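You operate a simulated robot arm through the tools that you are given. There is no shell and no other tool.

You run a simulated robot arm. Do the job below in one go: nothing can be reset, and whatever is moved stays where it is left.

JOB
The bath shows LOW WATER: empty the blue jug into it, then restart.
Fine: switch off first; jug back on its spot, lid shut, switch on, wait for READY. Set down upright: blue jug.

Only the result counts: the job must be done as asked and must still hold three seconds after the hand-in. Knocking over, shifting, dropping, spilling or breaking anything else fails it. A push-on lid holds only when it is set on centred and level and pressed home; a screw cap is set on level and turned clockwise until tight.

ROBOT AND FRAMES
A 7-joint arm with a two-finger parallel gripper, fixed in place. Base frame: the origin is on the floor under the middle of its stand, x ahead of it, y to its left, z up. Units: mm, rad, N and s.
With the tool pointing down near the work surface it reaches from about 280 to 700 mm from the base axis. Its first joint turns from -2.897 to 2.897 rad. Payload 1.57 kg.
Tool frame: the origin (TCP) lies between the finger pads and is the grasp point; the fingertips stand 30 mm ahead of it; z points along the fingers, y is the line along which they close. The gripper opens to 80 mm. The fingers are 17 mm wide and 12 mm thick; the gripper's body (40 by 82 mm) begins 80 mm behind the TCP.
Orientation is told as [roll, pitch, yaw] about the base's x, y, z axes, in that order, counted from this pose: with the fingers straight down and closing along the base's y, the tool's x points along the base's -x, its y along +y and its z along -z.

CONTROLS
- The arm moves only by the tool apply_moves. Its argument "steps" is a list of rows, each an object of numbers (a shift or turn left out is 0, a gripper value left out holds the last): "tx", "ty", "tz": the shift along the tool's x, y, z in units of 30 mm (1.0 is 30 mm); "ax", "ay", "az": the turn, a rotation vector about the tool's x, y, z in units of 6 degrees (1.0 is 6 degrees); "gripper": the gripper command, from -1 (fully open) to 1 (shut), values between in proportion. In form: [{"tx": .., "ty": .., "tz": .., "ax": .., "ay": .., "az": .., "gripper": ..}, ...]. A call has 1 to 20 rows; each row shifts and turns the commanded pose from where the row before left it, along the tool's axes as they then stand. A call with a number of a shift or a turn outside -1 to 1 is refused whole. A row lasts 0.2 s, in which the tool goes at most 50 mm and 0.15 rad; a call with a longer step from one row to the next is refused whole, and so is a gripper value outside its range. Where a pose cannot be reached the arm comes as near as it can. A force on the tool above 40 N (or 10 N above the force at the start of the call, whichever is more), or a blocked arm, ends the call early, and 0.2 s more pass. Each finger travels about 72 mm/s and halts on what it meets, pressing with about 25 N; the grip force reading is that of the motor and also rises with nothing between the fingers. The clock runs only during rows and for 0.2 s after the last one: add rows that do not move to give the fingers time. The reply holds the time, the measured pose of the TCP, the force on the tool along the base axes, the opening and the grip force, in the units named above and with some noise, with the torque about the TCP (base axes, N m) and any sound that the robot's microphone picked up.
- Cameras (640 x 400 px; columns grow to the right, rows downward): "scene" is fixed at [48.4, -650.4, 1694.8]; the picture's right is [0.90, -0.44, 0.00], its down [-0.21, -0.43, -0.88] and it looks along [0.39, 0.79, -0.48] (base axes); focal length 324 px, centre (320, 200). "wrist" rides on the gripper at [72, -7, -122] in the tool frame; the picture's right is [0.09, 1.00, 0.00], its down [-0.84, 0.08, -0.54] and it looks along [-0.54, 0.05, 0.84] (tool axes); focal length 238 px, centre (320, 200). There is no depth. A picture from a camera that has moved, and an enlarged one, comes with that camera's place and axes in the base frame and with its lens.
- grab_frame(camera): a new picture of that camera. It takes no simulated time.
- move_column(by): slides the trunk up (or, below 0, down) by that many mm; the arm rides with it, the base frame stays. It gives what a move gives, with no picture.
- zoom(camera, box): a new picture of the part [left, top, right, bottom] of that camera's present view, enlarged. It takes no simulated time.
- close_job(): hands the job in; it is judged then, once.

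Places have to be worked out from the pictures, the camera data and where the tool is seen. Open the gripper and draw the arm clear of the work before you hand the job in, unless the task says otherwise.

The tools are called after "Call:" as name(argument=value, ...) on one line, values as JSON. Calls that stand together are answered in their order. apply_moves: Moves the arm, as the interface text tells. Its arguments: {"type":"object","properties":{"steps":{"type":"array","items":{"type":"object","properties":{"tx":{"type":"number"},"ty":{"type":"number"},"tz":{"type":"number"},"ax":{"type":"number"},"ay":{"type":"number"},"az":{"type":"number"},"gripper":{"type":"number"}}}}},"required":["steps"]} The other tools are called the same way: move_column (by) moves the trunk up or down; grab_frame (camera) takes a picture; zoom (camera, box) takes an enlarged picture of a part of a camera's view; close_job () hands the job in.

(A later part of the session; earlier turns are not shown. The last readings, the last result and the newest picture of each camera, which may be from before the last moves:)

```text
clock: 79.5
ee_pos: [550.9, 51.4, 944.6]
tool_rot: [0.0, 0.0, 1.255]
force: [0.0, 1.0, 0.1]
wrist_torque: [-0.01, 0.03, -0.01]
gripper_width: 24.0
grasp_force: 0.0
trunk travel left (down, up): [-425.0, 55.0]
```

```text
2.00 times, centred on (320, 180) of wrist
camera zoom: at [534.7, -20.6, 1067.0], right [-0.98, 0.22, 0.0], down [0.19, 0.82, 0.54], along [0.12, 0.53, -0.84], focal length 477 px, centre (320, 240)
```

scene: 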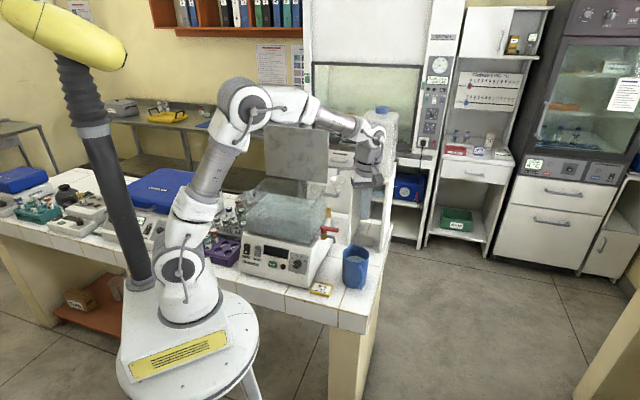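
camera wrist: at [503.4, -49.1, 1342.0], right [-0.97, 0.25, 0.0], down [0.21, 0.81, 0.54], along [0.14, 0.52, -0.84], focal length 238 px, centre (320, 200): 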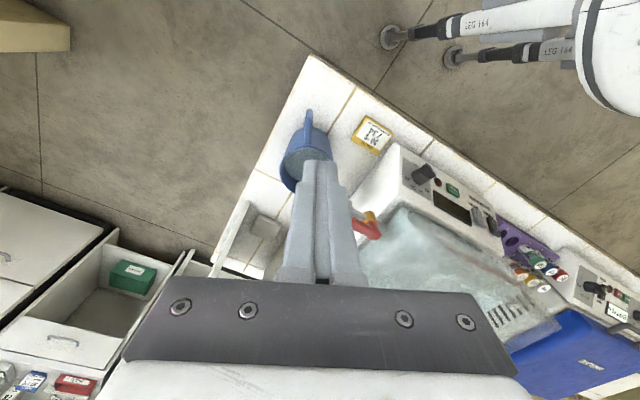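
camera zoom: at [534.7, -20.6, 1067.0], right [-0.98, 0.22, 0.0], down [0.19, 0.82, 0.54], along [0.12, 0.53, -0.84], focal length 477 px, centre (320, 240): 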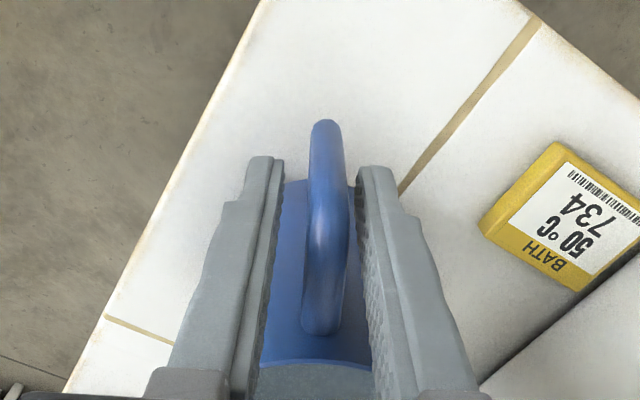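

Call:
apply_moves(steps=[{"gripper": 1}, {"gripper": 1}, {"gripper": 1}, {"gripper": 1}, {}])

Call:
zoom(camera="wrist", box=[220, 80, 420, 280])

Call:
zoom(camera="scene", box=[310, 180, 410, 300])

```text
clock: 80.7
ee_pos: [550.1, 49.7, 945.6]
tool_rot: [-0.001, 0.0, 1.256]
force: [-1.4, 1.5, 0.4]
wrist_torque: [0.0, 0.0, 0.1]
gripper_width: 12.0
grasp_force: 25.3
trunk travel left (down, up): [-425.0, 55.0]
```

```text
2.00 times, centred on (320, 180) of wrist
camera zoom: at [534.6, -20.4, 1067.0], right [-0.98, 0.22, 0.0], down [0.19, 0.82, 0.54], along [0.12, 0.53, -0.84], focal length 477 px, centre (320, 240)
```

zoom: 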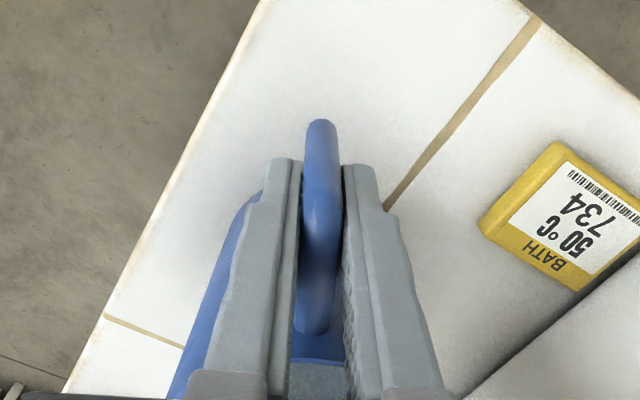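

```text
3.33 times, centred on (360, 240) of scene
camera zoom: at [48.4, -650.4, 1694.8], right [0.9, -0.44, 0.0], down [-0.21, -0.43, -0.88], along [0.39, 0.79, -0.48], focal length 1081 px, centre (187, 67)
```

zoom: 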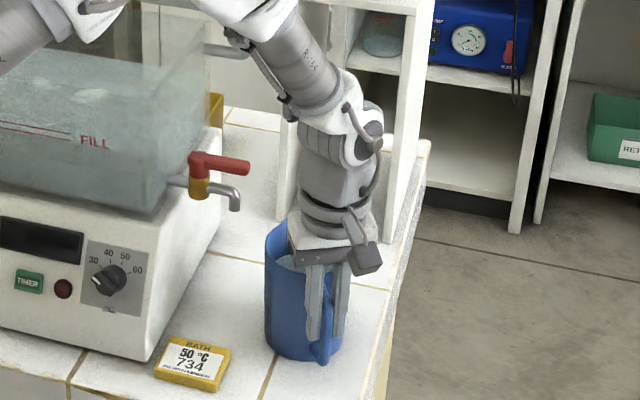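

Firm grip on the 12 mm handle (25 N). I'll do a small test lift to check that the jug doesn't swing in the grip.

Call:
apply_moves(steps=[{"tz": -0.2}, {"tz": -0.2}, {"tz": -0.2}, {"tz": -0.2}, {}])

Call:
zoom(camera="scene", box=[310, 180, 410, 300])

Call:
zoom(camera="wrist", box=[220, 80, 420, 280])

```text
clock: 81.9
ee_pos: [551.4, 49.2, 968.8]
tool_rot: [0.002, 0.002, 1.255]
force: [-0.2, 0.0, -5.2]
wrist_torque: [-0.33, 0.14, 0.01]
gripper_width: 11.7
grasp_force: 24.8
trunk travel left (down, up): [-425.0, 55.0]
```

```text
3.33 times, centred on (360, 240) of scene
camera zoom: at [48.4, -650.4, 1694.8], right [0.9, -0.44, 0.0], down [-0.21, -0.43, -0.88], along [0.39, 0.79, -0.48], focal length 1081 px, centre (187, 67)
```

zoom: 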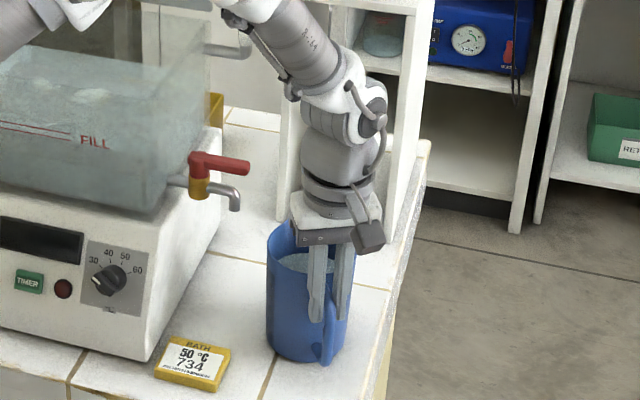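

```text
2.00 times, centred on (320, 180) of wrist
camera zoom: at [535.8, -20.9, 1090.9], right [-0.98, 0.22, 0.0], down [0.19, 0.82, 0.54], along [0.12, 0.53, -0.84], focal length 477 px, centre (320, 240)
```

zoom: 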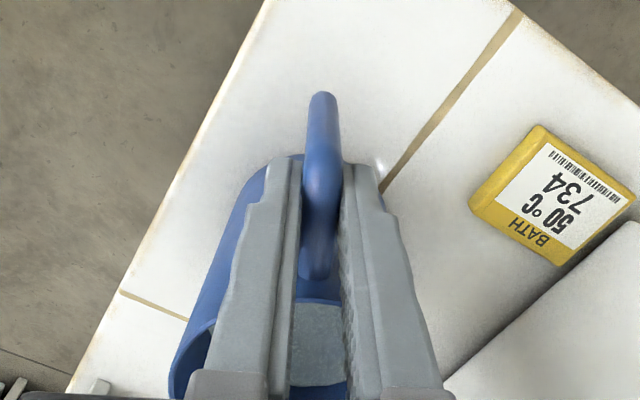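

Call:
zoom(camera="scene", box=[335, 220, 385, 295])

Call:
grab_frame(camera="wrist")

```text
5.33 times, centred on (360, 258) of scene
camera zoom: at [48.4, -650.4, 1694.8], right [0.9, -0.44, 0.0], down [-0.21, -0.43, -0.88], along [0.39, 0.79, -0.48], focal length 1730 px, centre (107, -107)
```

zoom: 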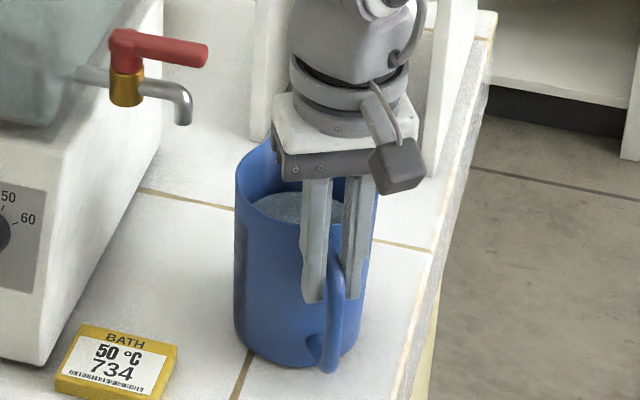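

```text
taken
camera wrist: at [535.8, -20.9, 1090.9], right [-0.98, 0.22, 0.0], down [0.19, 0.82, 0.54], along [0.12, 0.53, -0.84], focal length 238 px, centre (320, 200)
```

wrist: 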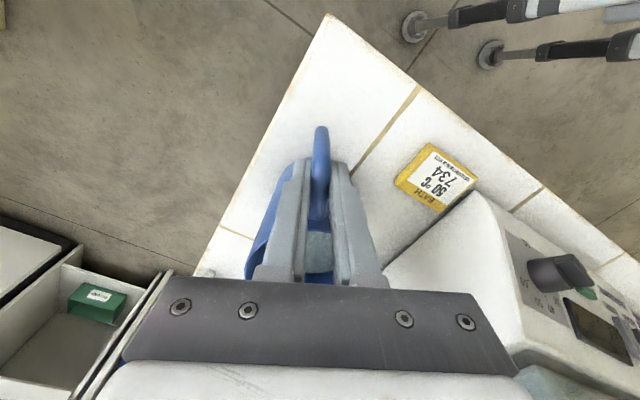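

The fingers appear to have slid up the handle by most of that lift, yet the tool now reads about 5 N at the jug's axis. I'll raise a further 6 mm slowly to see whether the jug follows.

Call:
apply_moves(steps=[{"tz": -0.05}, {"tz": -0.05}, {"tz": -0.05}, {"tz": -0.05}, {}])

Call:
zoom(camera="scene", box=[335, 220, 385, 295])

Call:
zoom(camera="wrist", box=[220, 80, 420, 280])

```text
clock: 83.1
ee_pos: [550.8, 51.6, 975.7]
tool_rot: [0.001, -0.001, 1.255]
force: [-0.4, 0.0, -6.1]
wrist_torque: [-0.35, 0.07, 0.0]
gripper_width: 11.9
grasp_force: 24.5
trunk travel left (down, up): [-425.0, 55.0]
```

```text
5.33 times, centred on (360, 258) of scene
camera zoom: at [48.4, -650.4, 1694.8], right [0.9, -0.44, 0.0], down [-0.21, -0.43, -0.88], along [0.39, 0.79, -0.48], focal length 1730 px, centre (107, -107)
```

zoom: 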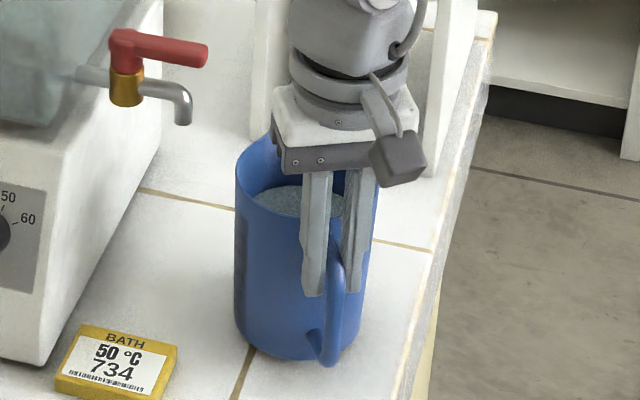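

```text
2.00 times, centred on (320, 180) of wrist
camera zoom: at [535.4, -20.9, 1096.4], right [-0.98, 0.22, 0.0], down [0.19, 0.82, 0.54], along [0.12, 0.53, -0.84], focal length 477 px, centre (320, 240)
```

zoom: 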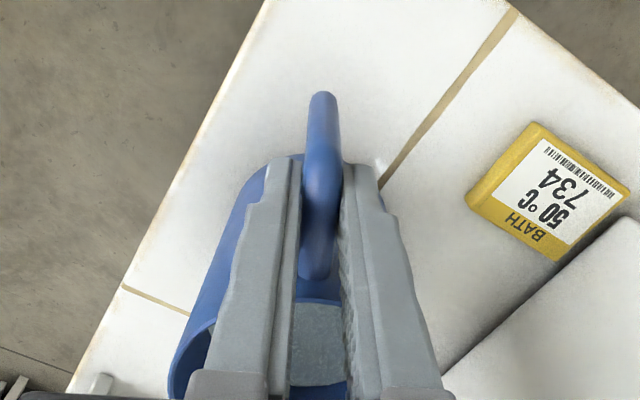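

The jug now follows the hand, but it rotated about 9° in the grip and the fingers sit at the handle's top corner. I'd rather set it back down gently and re-grip exactly at that corner, where the pads cover both the top arm and the bar.

Call:
apply_moves(steps=[{"tz": 0.07}, {"tz": 0.07}, {"tz": 0.07}, {"tz": 0.07}, {}])

Call:
zoom(camera="wrist", box=[220, 80, 420, 280])

```text
clock: 84.3
ee_pos: [550.1, 50.6, 968.0]
tool_rot: [0.0, 0.0, 1.255]
force: [0.0, 0.4, -4.6]
wrist_torque: [-0.31, 0.12, 0.04]
gripper_width: 11.6
grasp_force: 25.3
trunk travel left (down, up): [-425.0, 55.0]
```

```text
2.00 times, centred on (320, 180) of wrist
camera zoom: at [535.7, -20.8, 1088.4], right [-0.98, 0.22, 0.0], down [0.19, 0.82, 0.54], along [0.12, 0.53, -0.84], focal length 477 px, centre (320, 240)
```

zoom: 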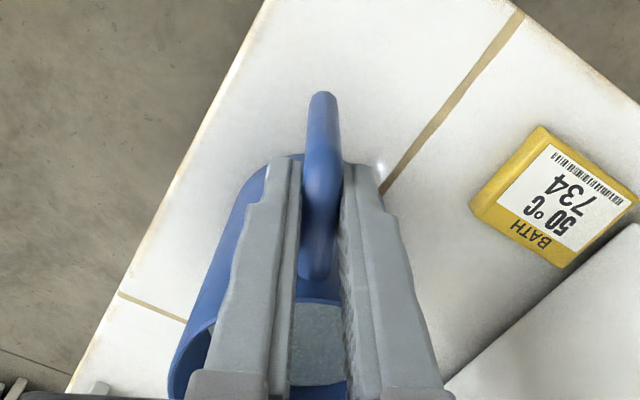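

Call:
apply_moves(steps=[{"tz": 0.05}, {"tz": 0.05}, {"tz": 0.05}, {}])

Call:
zoom(camera="scene", box=[335, 220, 385, 295])

```text
clock: 85.3
ee_pos: [550.8, 49.5, 963.6]
tool_rot: [-0.004, -0.003, 1.255]
force: [-4.0, -2.5, 19.3]
wrist_torque: [0.03, 0.02, 0.08]
gripper_width: 11.8
grasp_force: 25.0
trunk travel left (down, up): [-425.0, 55.0]
```

```text
5.33 times, centred on (360, 258) of scene
camera zoom: at [48.4, -650.4, 1694.8], right [0.9, -0.44, 0.0], down [-0.21, -0.43, -0.88], along [0.39, 0.79, -0.48], focal length 1730 px, centre (107, -107)
```

zoom: 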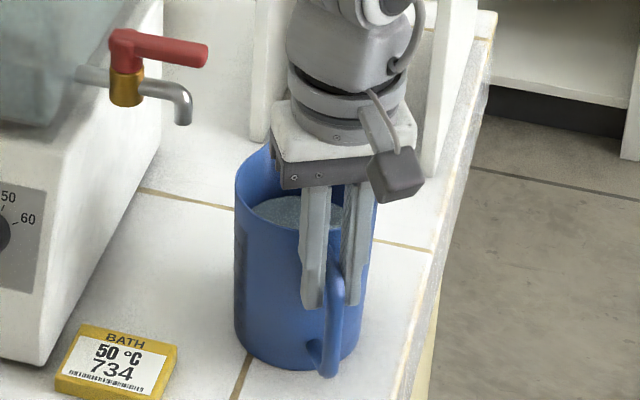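

The jug is back on the bench (19 N push). I'll release and check its stance and the handle position relative to the fingers.

Call:
apply_moves(steps=[{"tz": -0.03}, {"gripper": 0.4}, {"gripper": 0.4}, {"gripper": 0.4}, {}])

Call:
zoom(camera="scene", box=[335, 220, 385, 295])

Call:
zoom(camera="wrist", box=[220, 80, 420, 280])

```text
clock: 86.5
ee_pos: [551.0, 50.6, 963.6]
tool_rot: [-0.002, -0.001, 1.255]
force: [-0.3, 0.4, 0.0]
wrist_torque: [-0.04, 0.02, -0.01]
gripper_width: 23.8
grasp_force: 0.0
trunk travel left (down, up): [-425.0, 55.0]
```

```text
5.33 times, centred on (360, 258) of scene
camera zoom: at [48.4, -650.4, 1694.8], right [0.9, -0.44, 0.0], down [-0.21, -0.43, -0.88], along [0.39, 0.79, -0.48], focal length 1730 px, centre (107, -107)
```

zoom: 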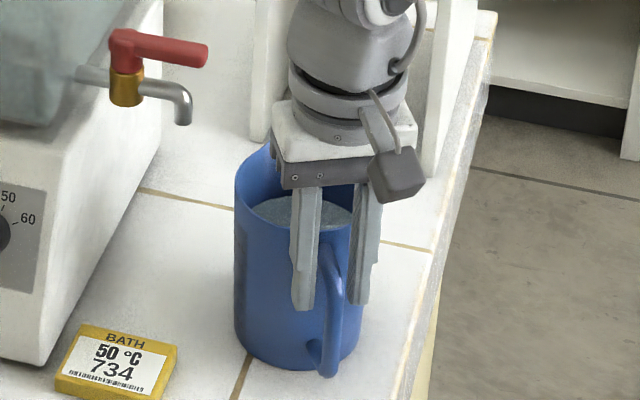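

```text
2.00 times, centred on (320, 180) of wrist
camera zoom: at [535.8, -20.8, 1085.0], right [-0.98, 0.22, 0.0], down [0.19, 0.82, 0.54], along [0.12, 0.53, -0.84], focal length 477 px, centre (320, 240)
```

zoom: 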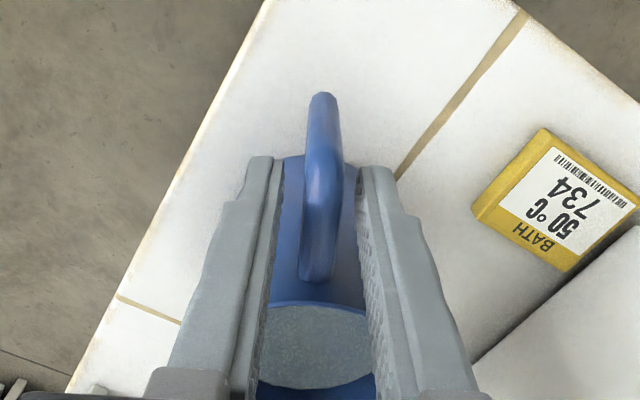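

The jug stood level all along; the fingers had only slid up the bar because the pads missed the bar's centreline by a few millimetres. I'll shift 7 mm outward and 6 mm down so the pads cover both bar and top arm, then re-grip.

Call:
apply_moves(steps=[{"tx": 0.23, "tz": 0.1}, {"tz": 0.1}, {}, {"gripper": 1}, {"gripper": 1}, {"gripper": 1}, {"gripper": 1}, {}])

Call:
zoom(camera="wrist", box=[220, 80, 420, 280])

Call:
zoom(camera="scene", box=[335, 220, 385, 295])

```text
clock: 88.3
ee_pos: [549.4, 44.8, 958.3]
tool_rot: [0.0, 0.002, 1.256]
force: [0.8, -1.3, -0.3]
wrist_torque: [-0.09, -0.01, 0.02]
gripper_width: 11.6
grasp_force: 25.4
trunk travel left (down, up): [-425.0, 55.0]
```

```text
2.00 times, centred on (320, 180) of wrist
camera zoom: at [533.2, -27.0, 1079.0], right [-0.98, 0.22, 0.0], down [0.19, 0.82, 0.54], along [0.12, 0.53, -0.84], focal length 477 px, centre (320, 240)
```

zoom: 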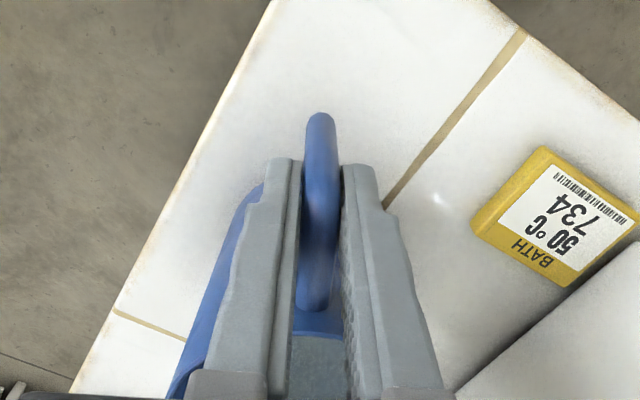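

```text
5.33 times, centred on (360, 258) of scene
camera zoom: at [48.4, -650.4, 1694.8], right [0.9, -0.44, 0.0], down [-0.21, -0.43, -0.88], along [0.39, 0.79, -0.48], focal length 1730 px, centre (107, -107)
```

zoom: 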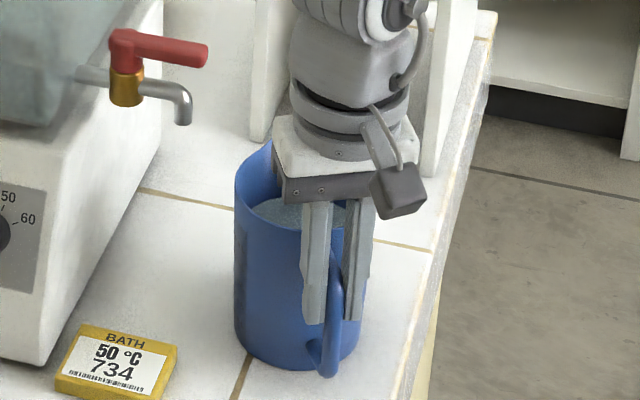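

Call:
apply_moves(steps=[{"tz": -0.1}, {"tz": -0.1}, {"tz": -0.1}, {"tz": -0.1}, {}])

Call:
zoom(camera="wrist", box=[220, 80, 420, 280])

Call:
zoom(camera="scene", box=[335, 220, 385, 295])

```text
clock: 89.5
ee_pos: [549.0, 44.6, 969.1]
tool_rot: [0.002, -0.001, 1.257]
force: [0.3, 0.5, -5.4]
wrist_torque: [-0.38, 0.16, -0.01]
gripper_width: 11.5
grasp_force: 25.2
trunk travel left (down, up): [-425.0, 55.0]
```

```text
2.00 times, centred on (320, 180) of wrist
camera zoom: at [532.7, -27.0, 1090.7], right [-0.98, 0.22, 0.0], down [0.19, 0.82, 0.54], along [0.12, 0.53, -0.84], focal length 477 px, centre (320, 240)
```

zoom: 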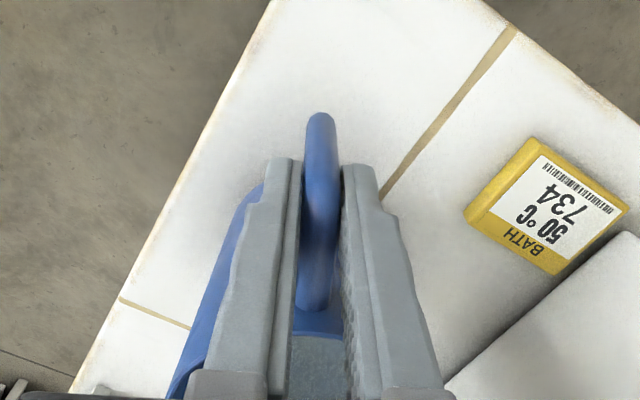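

```text
5.33 times, centred on (360, 258) of scene
camera zoom: at [48.4, -650.4, 1694.8], right [0.9, -0.44, 0.0], down [-0.21, -0.43, -0.88], along [0.39, 0.79, -0.48], focal length 1730 px, centre (107, -107)
```

zoom: 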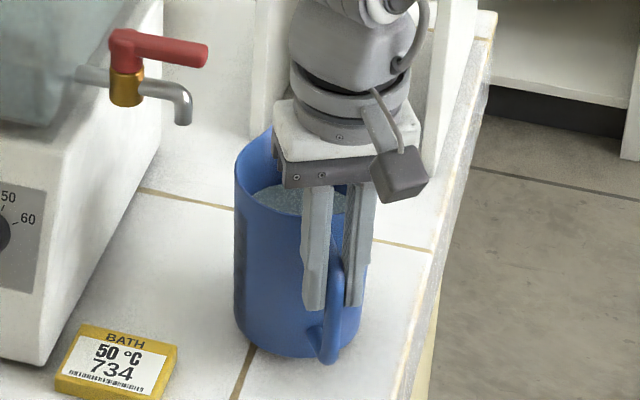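

The re-grip holds: the jug rose with the hand and the view in the wrist camera is unchanged. I'll lift it straight up and slightly away from the red tap.

Call:
apply_moves(steps=[{"tz": -0.3, "tx": 0.1}, {"tz": -0.5, "tx": 0.1}, {"tz": -0.6, "tx": 0.1}, {"tz": -0.6, "tx": 0.1}, {"tz": -0.6, "tx": 0.1}, {"tz": -0.6, "tx": 0.1}, {"tz": -0.6, "tx": 0.1}, {"tz": -0.6, "tx": 0.1}, {"tz": -0.6}, {"tz": -0.5}, {"tz": -0.3}, {}])

Call:
grab_frame(camera="scene")

Call:
zoom(camera="wrist", box=[220, 80, 420, 280])

```text
clock: 92.1
ee_pos: [540.6, 20.2, 1142.6]
tool_rot: [0.0, 0.0, 1.257]
force: [-0.4, 0.2, -6.1]
wrist_torque: [-0.38, 0.11, 0.0]
gripper_width: 11.7
grasp_force: 25.0
trunk travel left (down, up): [-425.0, 55.0]
```

```text
taken
```

scene: 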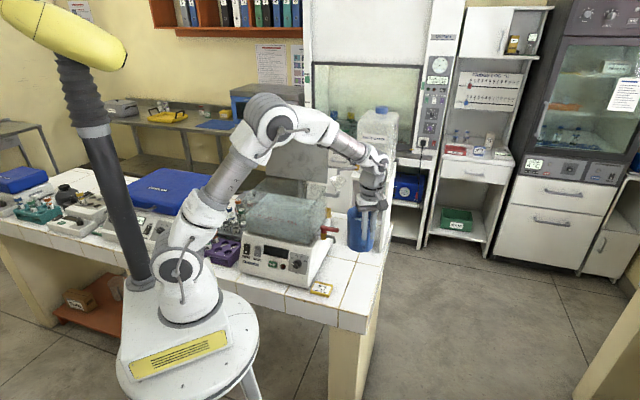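

```text
2.00 times, centred on (320, 180) of wrist
camera zoom: at [525.2, -49.8, 1264.7], right [-0.98, 0.22, 0.0], down [0.19, 0.82, 0.54], along [0.12, 0.53, -0.84], focal length 477 px, centre (320, 240)
```

zoom: 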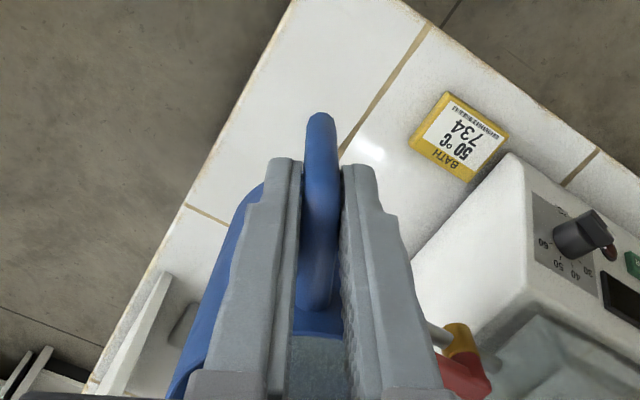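

Call:
apply_moves(steps=[{"tz": -0.3}, {"tz": -0.6}, {"tz": -0.7}, {"tz": -0.7}, {"tz": -0.7}, {"tz": -0.7}, {"tz": -0.7}, {"tz": -0.7}, {"tz": -0.7}, {"tz": -0.6}, {"tz": -0.4}, {}])

Call:
zoom(camera="scene", box=[220, 100, 420, 280])

```text
clock: 94.7
ee_pos: [540.1, 22.0, 1348.1]
tool_rot: [0.001, 0.002, 1.257]
force: [-0.6, -0.3, -5.1]
wrist_torque: [-0.36, 0.12, -0.03]
gripper_width: 11.7
grasp_force: 24.5
trunk travel left (down, up): [-425.0, 55.0]
```

```text
2.22 times, centred on (320, 190) of scene
camera zoom: at [48.4, -650.4, 1694.8], right [0.9, -0.44, 0.0], down [-0.21, -0.43, -0.88], along [0.39, 0.79, -0.48], focal length 721 px, centre (320, 222)
```

zoom: 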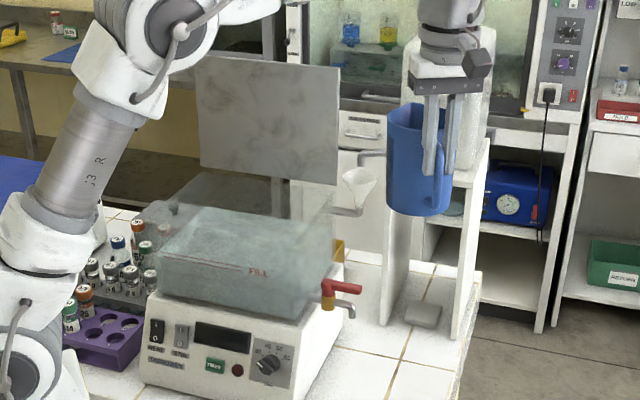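

The jug is at z≈1348 and level, and the lid is still open. I'll swing the yaw to 135° slowly so the spout faces along the tank.

Call:
apply_moves(steps=[{"az": -0.3}, {"az": -0.6}, {"az": -0.7}, {"az": -0.7}, {"az": -0.7}, {"az": -0.7}, {"az": -0.7}, {"az": -0.7}, {"az": -0.7}, {"az": -0.7}, {"az": -0.7}, {"az": -0.7}, {"az": -0.7}, {"az": -0.7}, {"az": -0.7}, {"az": -0.5}, {"az": -0.3}, {}])

Call:
zoom(camera="scene", box=[220, 100, 420, 280])

```text
clock: 98.5
ee_pos: [542.7, 21.7, 1347.8]
tool_rot: [0.002, 0.0, 2.387]
force: [-0.5, 0.4, -4.4]
wrist_torque: [-0.25, -0.24, 0.04]
gripper_width: 12.0
grasp_force: 24.9
trunk travel left (down, up): [-425.0, 55.0]
```

```text
2.22 times, centred on (320, 190) of scene
camera zoom: at [48.4, -650.4, 1694.8], right [0.9, -0.44, 0.0], down [-0.21, -0.43, -0.88], along [0.39, 0.79, -0.48], focal length 721 px, centre (320, 222)
```

zoom: 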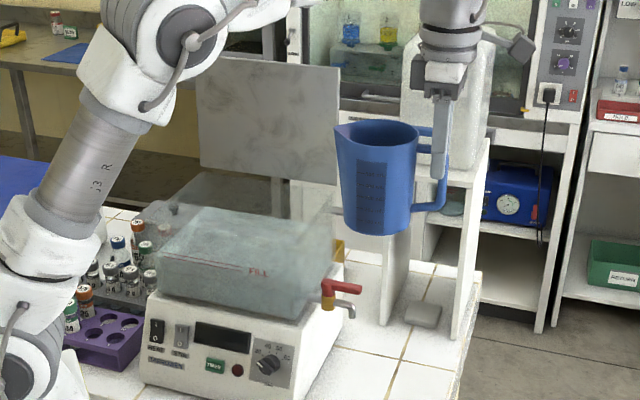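

Call:
apply_moves(steps=[{"tx": -0.28, "ty": -0.156}, {"tx": -0.56, "ty": -0.312}, {"tx": -0.7, "ty": -0.39}, {"tx": -0.7, "ty": -0.39}, {"tx": -0.7, "ty": -0.39}, {"tx": -0.7, "ty": -0.39}, {"tx": -0.7, "ty": -0.39}, {"tx": -0.7, "ty": -0.39}, {"tx": -0.7, "ty": -0.39}, {"tx": -0.7, "ty": -0.39}, {"tx": -0.7, "ty": -0.39}, {"tx": -0.56, "ty": -0.312}, {"tx": -0.28, "ty": -0.156}, {}])

Call:
zoom(camera="scene", box=[220, 100, 420, 280])

Call:
grab_frame(camera="wrist")

```text
clock: 101.5
ee_pos: [457.7, 283.0, 1349.0]
tool_rot: [0.001, 0.001, 2.385]
force: [1.2, -0.1, -5.5]
wrist_torque: [-0.27, -0.32, -0.01]
gripper_width: 11.7
grasp_force: 25.0
trunk travel left (down, up): [-425.0, 55.0]
```

```text
2.22 times, centred on (320, 190) of scene
camera zoom: at [48.4, -650.4, 1694.8], right [0.9, -0.44, 0.0], down [-0.21, -0.43, -0.88], along [0.39, 0.79, -0.48], focal length 721 px, centre (320, 222)
```

zoom: 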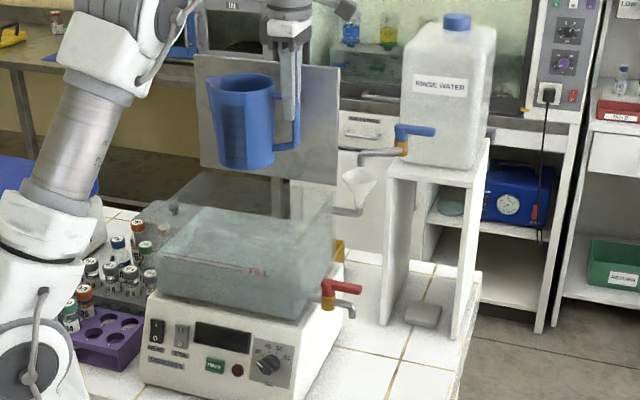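

```text
taken
camera wrist: at [516.1, 237.7, 1470.5], right [-0.62, -0.79, 0.0], down [-0.66, 0.52, 0.54], along [-0.43, 0.33, -0.84], focal length 238 px, centre (320, 200)
```

wrist: 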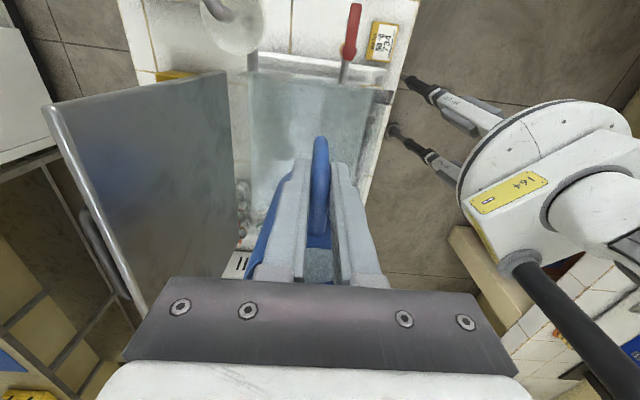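

The jug is poised over the tank at (458, 283, 1349) with the spout toward +e1, and everything below is clear. I'll start tipping: first 32°, then slowly through the pouring range.

Call:
apply_moves(steps=[{"ay": 0.3}, {"ay": 0.5}, {"ay": 0.65}, {"ay": 0.65}, {"ay": 0.65}, {"ay": 0.65}, {"ay": 0.65}, {"ay": 0.65}, {"ay": 0.4}, {}])

Call:
zoom(camera="scene", box=[220, 100, 420, 280])

```text
clock: 103.7
ee_pos: [458.5, 282.1, 1347.9]
tool_rot: [0.001, 0.533, 2.387]
force: [0.7, -0.1, -4.4]
wrist_torque: [-0.16, -0.15, -0.03]
gripper_width: 11.7
grasp_force: 25.2
trunk travel left (down, up): [-425.0, 55.0]
```

```text
2.22 times, centred on (320, 190) of scene
camera zoom: at [48.4, -650.4, 1694.8], right [0.9, -0.44, 0.0], down [-0.21, -0.43, -0.88], along [0.39, 0.79, -0.48], focal length 721 px, centre (320, 222)
```

zoom: 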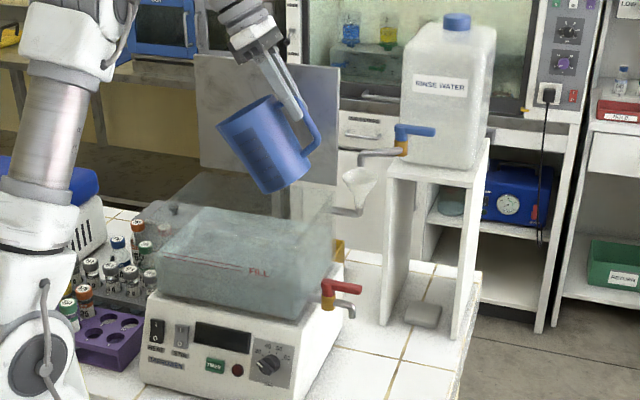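

Call:
apply_moves(steps=[{"ay": 0.35}, {"ay": 0.35}, {"ay": 0.35}, {"ay": 0.35}, {"ay": 0.35}, {"ay": 0.35}, {"ay": 0.35}, {"ay": 0.35}, {"ay": 0.35}, {"ay": 0.35}, {}, {}])

Call:
zoom(camera="scene", box=[220, 100, 420, 280])

```text
clock: 106.3
ee_pos: [458.8, 283.9, 1347.0]
tool_rot: [0.0, 0.9, 2.388]
force: [0.0, 0.5, -3.8]
wrist_torque: [-0.01, 0.0, -0.02]
gripper_width: 11.4
grasp_force: 25.1
trunk travel left (down, up): [-425.0, 55.0]
```

```text
2.22 times, centred on (320, 190) of scene
camera zoom: at [48.4, -650.4, 1694.8], right [0.9, -0.44, 0.0], down [-0.21, -0.43, -0.88], along [0.39, 0.79, -0.48], focal length 721 px, centre (320, 222)
```

zoom: 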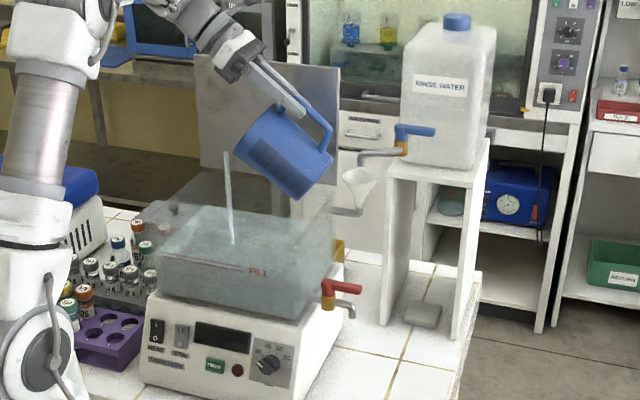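

A clean stream falls from the spout straight into the tank, and the weight has dropped to 3.8 N. I'll keep tipping slowly.

Call:
apply_moves(steps=[{}, {"ay": 0.35}, {"ay": 0.35}, {"ay": 0.35}, {"ay": 0.35, "tx": -0.05, "tz": -0.08}, {"ay": 0.35, "tx": -0.05, "tz": -0.09}, {"ay": 0.35, "tx": -0.05, "tz": -0.09}, {"ay": 0.35, "tx": -0.04, "tz": -0.09}, {"ay": 0.35, "tx": -0.04, "tz": -0.09}, {"ay": 0.35, "tx": -0.04, "tz": -0.09}, {"ay": 0.35, "tx": -0.03, "tz": -0.09}, {}, {}])

Call:
zoom(camera="scene", box=[220, 100, 420, 280])

```text
clock: 109.1
ee_pos: [443.5, 297.6, 1347.6]
tool_rot: [0.002, 1.266, 2.389]
force: [-0.1, -0.7, -1.1]
wrist_torque: [0.05, 0.02, -0.04]
gripper_width: 11.7
grasp_force: 24.6
trunk travel left (down, up): [-425.0, 55.0]
```

```text
2.22 times, centred on (320, 190) of scene
camera zoom: at [48.4, -650.4, 1694.8], right [0.9, -0.44, 0.0], down [-0.21, -0.43, -0.88], along [0.39, 0.79, -0.48], focal length 721 px, centre (320, 222)
```

zoom: 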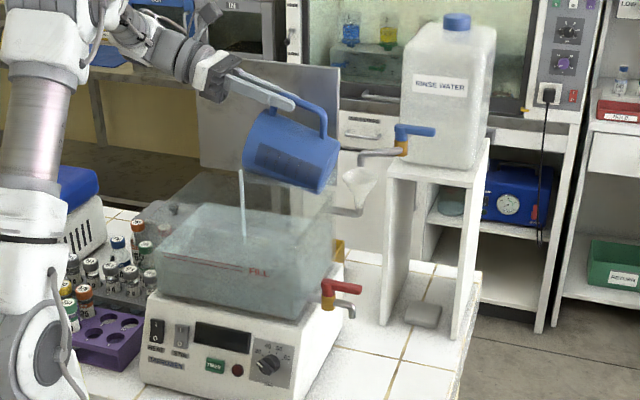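

Still pouring cleanly and nearly empty. I'll continue past 90° to about 115°, shifting the hand so the spout stays over the tank.

Call:
apply_moves(steps=[{"ay": 0.35, "tx": -0.02, "tz": -0.07}, {"ay": 0.35, "tx": -0.015, "tz": -0.07}, {"ay": 0.35, "tx": -0.013, "tz": -0.07}, {"ay": 0.35, "tx": -0.01, "tz": -0.07}, {"ay": 0.35, "tx": -0.008, "tz": -0.07}, {"ay": 0.35, "tx": -0.005, "tz": -0.07}, {"ay": 0.35, "tz": -0.07}, {"ay": 0.35, "tx": 0.003, "tz": -0.07}, {"ay": 0.35, "tx": 0.005, "tz": -0.07}, {"ay": 0.35, "tx": 0.008, "tz": -0.07}, {"ay": 0.4, "tx": 0.01, "tz": -0.07}, {"ay": 0.4, "tx": 0.013, "tz": -0.07}, {"ay": 0.4, "tx": 0.015, "tz": -0.07}, {"ay": 0.4, "tx": 0.018, "tz": -0.07}, {"ay": 0.4, "tx": 0.02, "tz": -0.07}, {"ay": 0.4, "tx": 0.022, "tz": -0.07}, {"ay": 0.4, "tx": 0.025, "tz": -0.07}, {"ay": 0.4, "tx": 0.027, "tz": -0.07}, {}, {}])

Call:
zoom(camera="scene", box=[220, 100, 420, 280])

```text
clock: 113.3
ee_pos: [414.6, 323.4, 1350.1]
tool_rot: [3.138, 1.171, -0.757]
force: [0.7, -0.7, -0.9]
wrist_torque: [0.02, 0.04, 0.04]
gripper_width: 11.3
grasp_force: 24.9
trunk travel left (down, up): [-425.0, 55.0]
```

```text
2.22 times, centred on (320, 190) of scene
camera zoom: at [48.4, -650.4, 1694.8], right [0.9, -0.44, 0.0], down [-0.21, -0.43, -0.88], along [0.39, 0.79, -0.48], focal length 721 px, centre (320, 222)
```

zoom: 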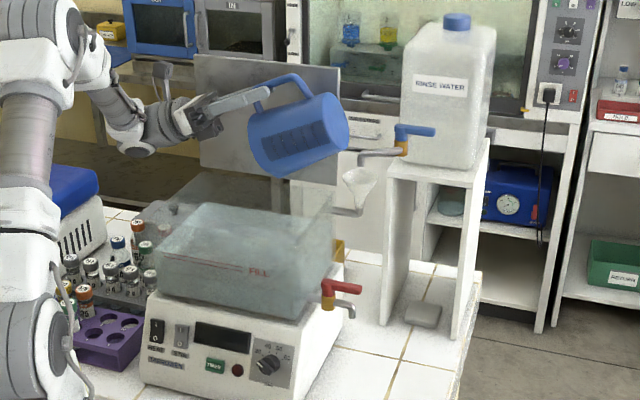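

No more stream and only about 1 N left, so the jug is empty. I'll tip a little further, hold for a moment to drain the last drops, then look at the water level.

Call:
apply_moves(steps=[{"ay": 0.6}, {"ay": 0.6}, {}, {}, {}, {}, {}, {}])

Call:
zoom(camera="scene", box=[240, 190, 340, 260])

Call:
zoom(camera="scene", box=[220, 100, 420, 280])

```text
clock: 115.1
ee_pos: [416.3, 323.2, 1349.5]
tool_rot: [3.14, 1.047, -0.755]
force: [0.7, 0.6, -1.3]
wrist_torque: [0.03, 0.02, 0.03]
gripper_width: 11.3
grasp_force: 25.1
trunk travel left (down, up): [-425.0, 55.0]
```

```text
5.71 times, centred on (290, 225) of scene
camera zoom: at [48.4, -650.4, 1694.8], right [0.9, -0.44, 0.0], down [-0.21, -0.43, -0.88], along [0.39, 0.79, -0.48], focal length 1853 px, centre (491, 57)
```

zoom: 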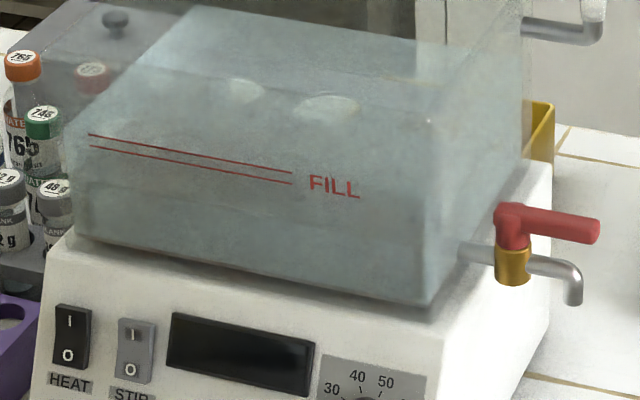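

```text
2.22 times, centred on (320, 190) of scene
camera zoom: at [48.4, -650.4, 1694.8], right [0.9, -0.44, 0.0], down [-0.21, -0.43, -0.88], along [0.39, 0.79, -0.48], focal length 721 px, centre (320, 222)
```

zoom: 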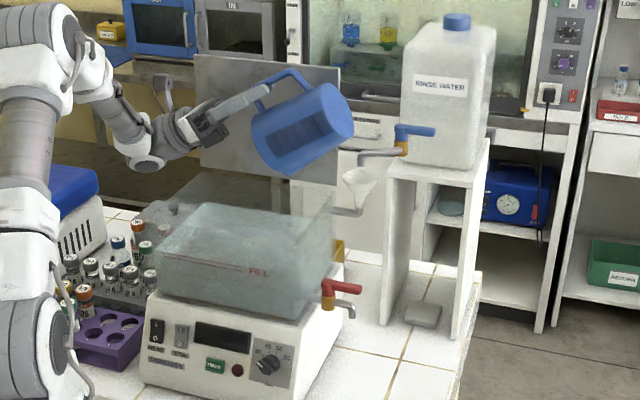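

The jug is empty and the tank level is now up. I'll bring the jug upright again.

Call:
apply_moves(steps=[{"ay": -0.6}, {"ay": -0.9}, {"ay": -0.97}, {"ay": -0.97}, {"ay": -0.97}, {"ay": -0.97}, {"ay": -0.97}, {"ay": -0.97}, {"ay": -0.97}, {"ay": -0.97}, {"ay": -0.97}, {"ay": -0.97}, {"ay": -0.97}, {"ay": -0.97}, {"ay": -0.97}, {"ay": -0.97}, {"ay": -0.97}, {"ay": -0.97}, {"ay": -0.97}, {"ay": -0.97}])

Call:
apply_moves(steps=[{"ay": -0.7}, {"ay": -0.34}, {}])

Call:
zoom(camera="scene", box=[220, 100, 420, 280])

Call:
grab_frame(camera="wrist")

```text
clock: 119.3
ee_pos: [415.3, 323.6, 1349.7]
tool_rot: [-0.002, 0.109, 2.389]
force: [1.6, 0.6, -0.3]
wrist_torque: [-0.06, -0.02, -0.01]
gripper_width: 11.4
grasp_force: 25.4
trunk travel left (down, up): [-425.0, 55.0]
```

```text
clock: 120.1
ee_pos: [415.6, 322.4, 1350.0]
tool_rot: [0.001, -0.002, 2.387]
force: [0.4, -0.8, -0.6]
wrist_torque: [0.01, -0.06, 0.02]
gripper_width: 11.1
grasp_force: 25.2
trunk travel left (down, up): [-425.0, 55.0]
```

```text
2.22 times, centred on (320, 190) of scene
camera zoom: at [48.4, -650.4, 1694.8], right [0.9, -0.44, 0.0], down [-0.21, -0.43, -0.88], along [0.39, 0.79, -0.48], focal length 721 px, centre (320, 222)
```

zoom: 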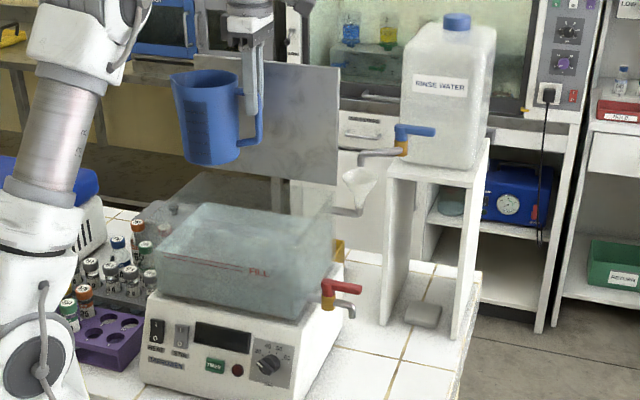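

```text
taken
camera wrist: at [473.1, 278.0, 1471.5], right [-0.62, -0.79, 0.0], down [-0.66, 0.52, 0.54], along [-0.43, 0.33, -0.84], focal length 238 px, centre (320, 200)
```

wrist: 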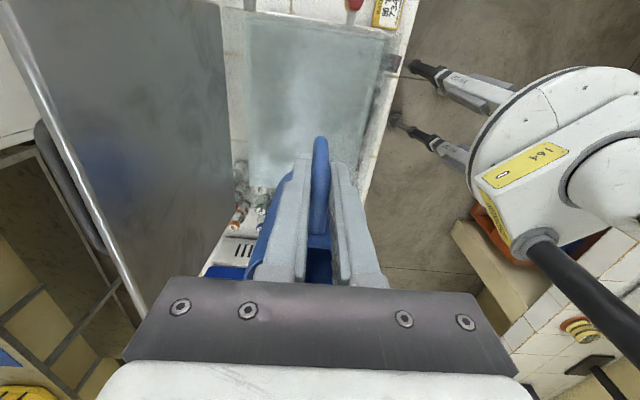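

Call:
apply_moves(steps=[{"tx": 0.4, "ty": 0.18}, {"tx": 0.7, "ty": 0.31}, {"tx": 0.8, "ty": 0.36}, {"tx": 0.8, "ty": 0.36}, {"tx": 0.8, "ty": 0.36}, {"tx": 0.8, "ty": 0.36}, {"tx": 0.8, "ty": 0.36}, {"tx": 0.8, "ty": 0.36}, {"tx": 0.8, "ty": 0.36}, {"tx": 0.8, "ty": 0.36}, {"tx": 0.8, "ty": 0.36}, {"tx": 0.8, "ty": 0.36}, {"tx": 0.5, "ty": 0.22}, {"tx": 0.3, "ty": 0.13}, {}])

Call:
apply_moves(steps=[{"az": 0.4}, {"az": 0.7}, {"az": 0.8}, {"az": 0.8}, {"az": 0.8}, {"az": 0.8}, {"az": 0.8}, {"az": 0.8}, {"az": 0.8}, {"az": 0.8}, {"az": 0.8}, {"az": 0.8}, {"az": 0.8}, {"az": 0.6}, {"az": 0.3}, {}])

Call:
grab_frame(camera="scene")

```text
clock: 123.3
ee_pos: [539.5, 22.0, 1348.6]
tool_rot: [-0.001, 0.0, 2.388]
force: [0.0, -0.8, -0.9]
wrist_torque: [-0.03, -0.08, 0.02]
gripper_width: 11.3
grasp_force: 25.3
trunk travel left (down, up): [-425.0, 55.0]
```

```text
clock: 126.7
ee_pos: [541.0, 21.9, 1349.5]
tool_rot: [0.0, 0.0, 1.254]
force: [-0.3, -0.3, -2.2]
wrist_torque: [-0.05, 0.03, 0.01]
gripper_width: 11.1
grasp_force: 24.9
trunk travel left (down, up): [-425.0, 55.0]
```

```text
taken
```

scene: 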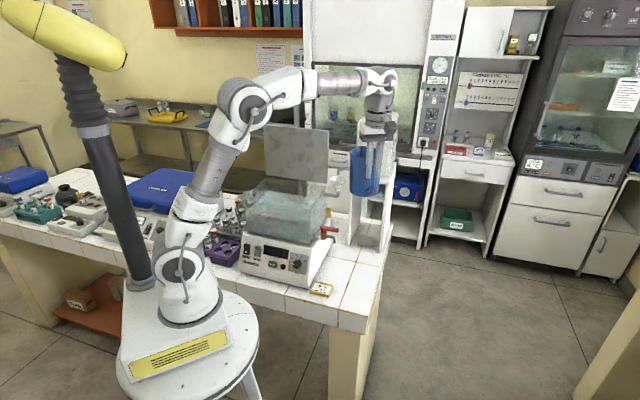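

Call:
zoom(camera="scene", box=[310, 220, 400, 310])

Call:
zoom(camera="wrist", box=[220, 80, 420, 280])

```text
4.44 times, centred on (355, 265) of scene
camera zoom: at [48.4, -650.4, 1694.8], right [0.9, -0.44, 0.0], down [-0.21, -0.43, -0.88], along [0.39, 0.79, -0.48], focal length 1441 px, centre (164, -89)
```

zoom: 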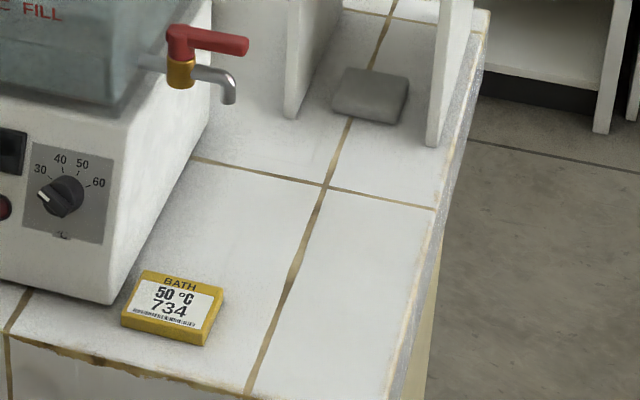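

```text
2.00 times, centred on (320, 180) of wrist
camera zoom: at [525.0, -48.6, 1471.0], right [-0.98, 0.22, 0.0], down [0.19, 0.82, 0.54], along [0.12, 0.53, -0.84], focal length 477 px, centre (320, 240)
```

zoom: 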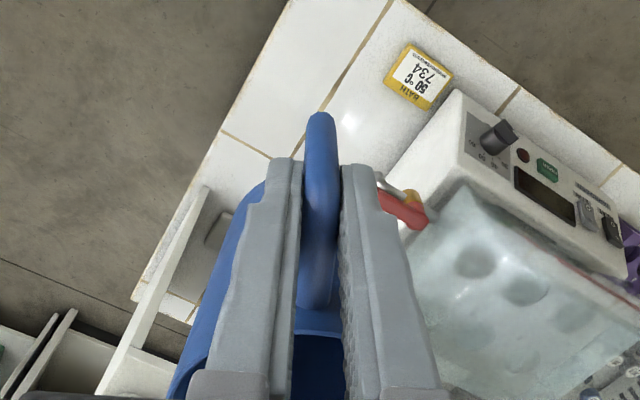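

The view confirms an unchanged grip. I'll descend to z≈1000 clear of the tap, then slide in toward the original spot.

Call:
apply_moves(steps=[{"tz": 0.3}, {"tz": 0.6}, {"tz": 0.8}, {"tz": 0.8}, {"tz": 0.8}, {"tz": 0.8}, {"tz": 0.8}, {"tz": 0.8}, {"tz": 0.8}, {"tz": 0.8}, {"tz": 0.8}, {"tz": 0.8}, {"tz": 0.8}, {"tz": 0.8}, {"tz": 0.6}, {"tz": 0.4}, {}])

Call:
apply_moves(steps=[{"tx": -0.3, "ty": 0.03}, {"tx": -0.34, "ty": 0.03}, {"tx": -0.3, "ty": 0.02}, {}])

Call:
zoom(camera="scene", box=[300, 210, 400, 300])

```text
clock: 130.3
ee_pos: [540.2, 22.3, 1004.0]
tool_rot: [0.0, 0.0, 1.254]
force: [-0.4, 0.5, -0.5]
wrist_torque: [-0.07, -0.01, 0.02]
gripper_width: 11.2
grasp_force: 24.9
trunk travel left (down, up): [-425.0, 55.0]
```

```text
clock: 131.3
ee_pos: [546.2, 51.0, 1005.6]
tool_rot: [0.0, 0.0, 1.255]
force: [-0.1, 0.0, -0.4]
wrist_torque: [-0.04, 0.07, -0.01]
gripper_width: 11.2
grasp_force: 25.4
trunk travel left (down, up): [-425.0, 55.0]
```

```text
4.44 times, centred on (350, 255) of scene
camera zoom: at [48.4, -650.4, 1694.8], right [0.9, -0.44, 0.0], down [-0.21, -0.43, -0.88], along [0.39, 0.79, -0.48], focal length 1441 px, centre (187, -44)
```

zoom: 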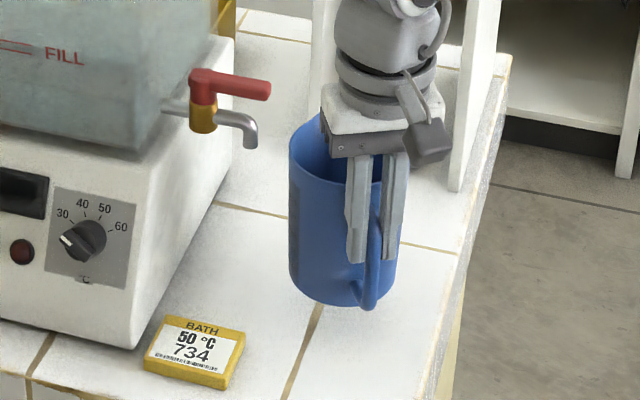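

Call:
apply_moves(steps=[{"tz": 0.3}, {"tz": 0.4}, {"tz": 0.3}, {"tz": 0.15}, {}])

Call:
apply_moves(steps=[{"tz": 0.07}, {"tz": 0.07}, {"tz": 0.07}, {"tz": 0.06}, {}])

Call:
zoom(camera="scene", box=[300, 210, 400, 300])

```text
clock: 132.5
ee_pos: [546.8, 49.1, 970.1]
tool_rot: [0.0, 0.0, 1.253]
force: [-0.5, -0.3, -0.6]
wrist_torque: [-0.05, 0.06, 0.02]
gripper_width: 11.2
grasp_force: 24.2
trunk travel left (down, up): [-425.0, 55.0]
```

```text
clock: 133.7
ee_pos: [545.9, 51.7, 961.7]
tool_rot: [-0.002, 0.001, 1.257]
force: [0.7, 0.5, -1.2]
wrist_torque: [-0.04, 0.03, -0.01]
gripper_width: 11.1
grasp_force: 24.5
trunk travel left (down, up): [-425.0, 55.0]
```

```text
4.44 times, centred on (350, 255) of scene
camera zoom: at [48.4, -650.4, 1694.8], right [0.9, -0.44, 0.0], down [-0.21, -0.43, -0.88], along [0.39, 0.79, -0.48], focal length 1441 px, centre (187, -44)
```

zoom: 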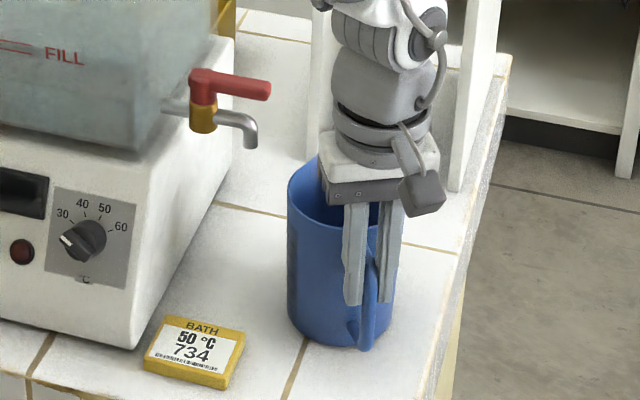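

This matches the jug's original place in the picture, with only a few millimetres left. I'll lower in fine steps until the bench takes the load.

Call:
apply_moves(steps=[{"tz": 0.04}, {"tz": 0.04}, {"tz": 0.03}, {}])

```text
clock: 134.7
ee_pos: [546.5, 50.6, 958.8]
tool_rot: [-0.001, 0.0, 1.254]
force: [-0.7, -1.8, 6.5]
wrist_torque: [0.38, -0.1, 0.01]
gripper_width: 11.8
grasp_force: 24.5
trunk travel left (down, up): [-425.0, 55.0]
```

Contact (6.5 N up). I'll open the fingers and check that the jug stands still and upright.

Call:
apply_moves(steps=[{"tz": -0.02}, {"gripper": 0.6}, {"gripper": 0.4}, {"gripper": 0.2}, {"gripper": -0.1}, {}, {}])

Call:
zoom(camera="scene", box=[300, 210, 400, 300])

Call:
zoom(camera="wrist", box=[220, 80, 420, 280])

```text
clock: 136.3
ee_pos: [546.1, 49.8, 958.7]
tool_rot: [-0.001, -0.001, 1.255]
force: [-0.7, 0.0, -0.7]
wrist_torque: [0.02, -0.03, -0.03]
gripper_width: 43.9
grasp_force: 0.1
trunk travel left (down, up): [-425.0, 55.0]
```

```text
4.44 times, centred on (350, 255) of scene
camera zoom: at [48.4, -650.4, 1694.8], right [0.9, -0.44, 0.0], down [-0.21, -0.43, -0.88], along [0.39, 0.79, -0.48], focal length 1441 px, centre (187, -44)
```

zoom: 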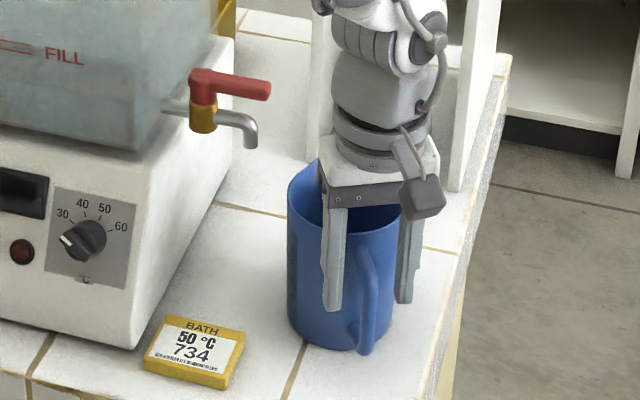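

```text
2.00 times, centred on (320, 180) of wrist
camera zoom: at [530.9, -21.3, 1080.8], right [-0.98, 0.22, 0.0], down [0.19, 0.82, 0.54], along [0.12, 0.53, -0.84], focal length 477 px, centre (320, 240)
```

zoom: 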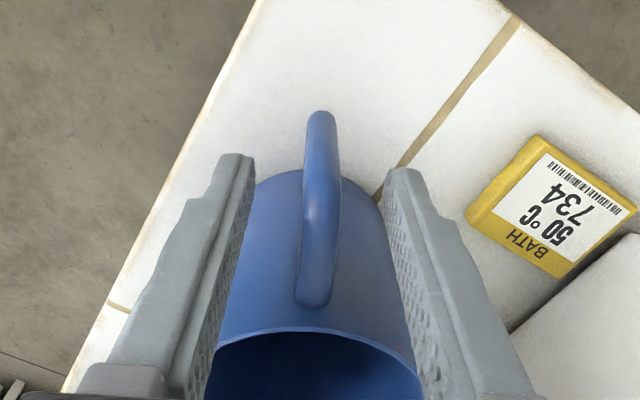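

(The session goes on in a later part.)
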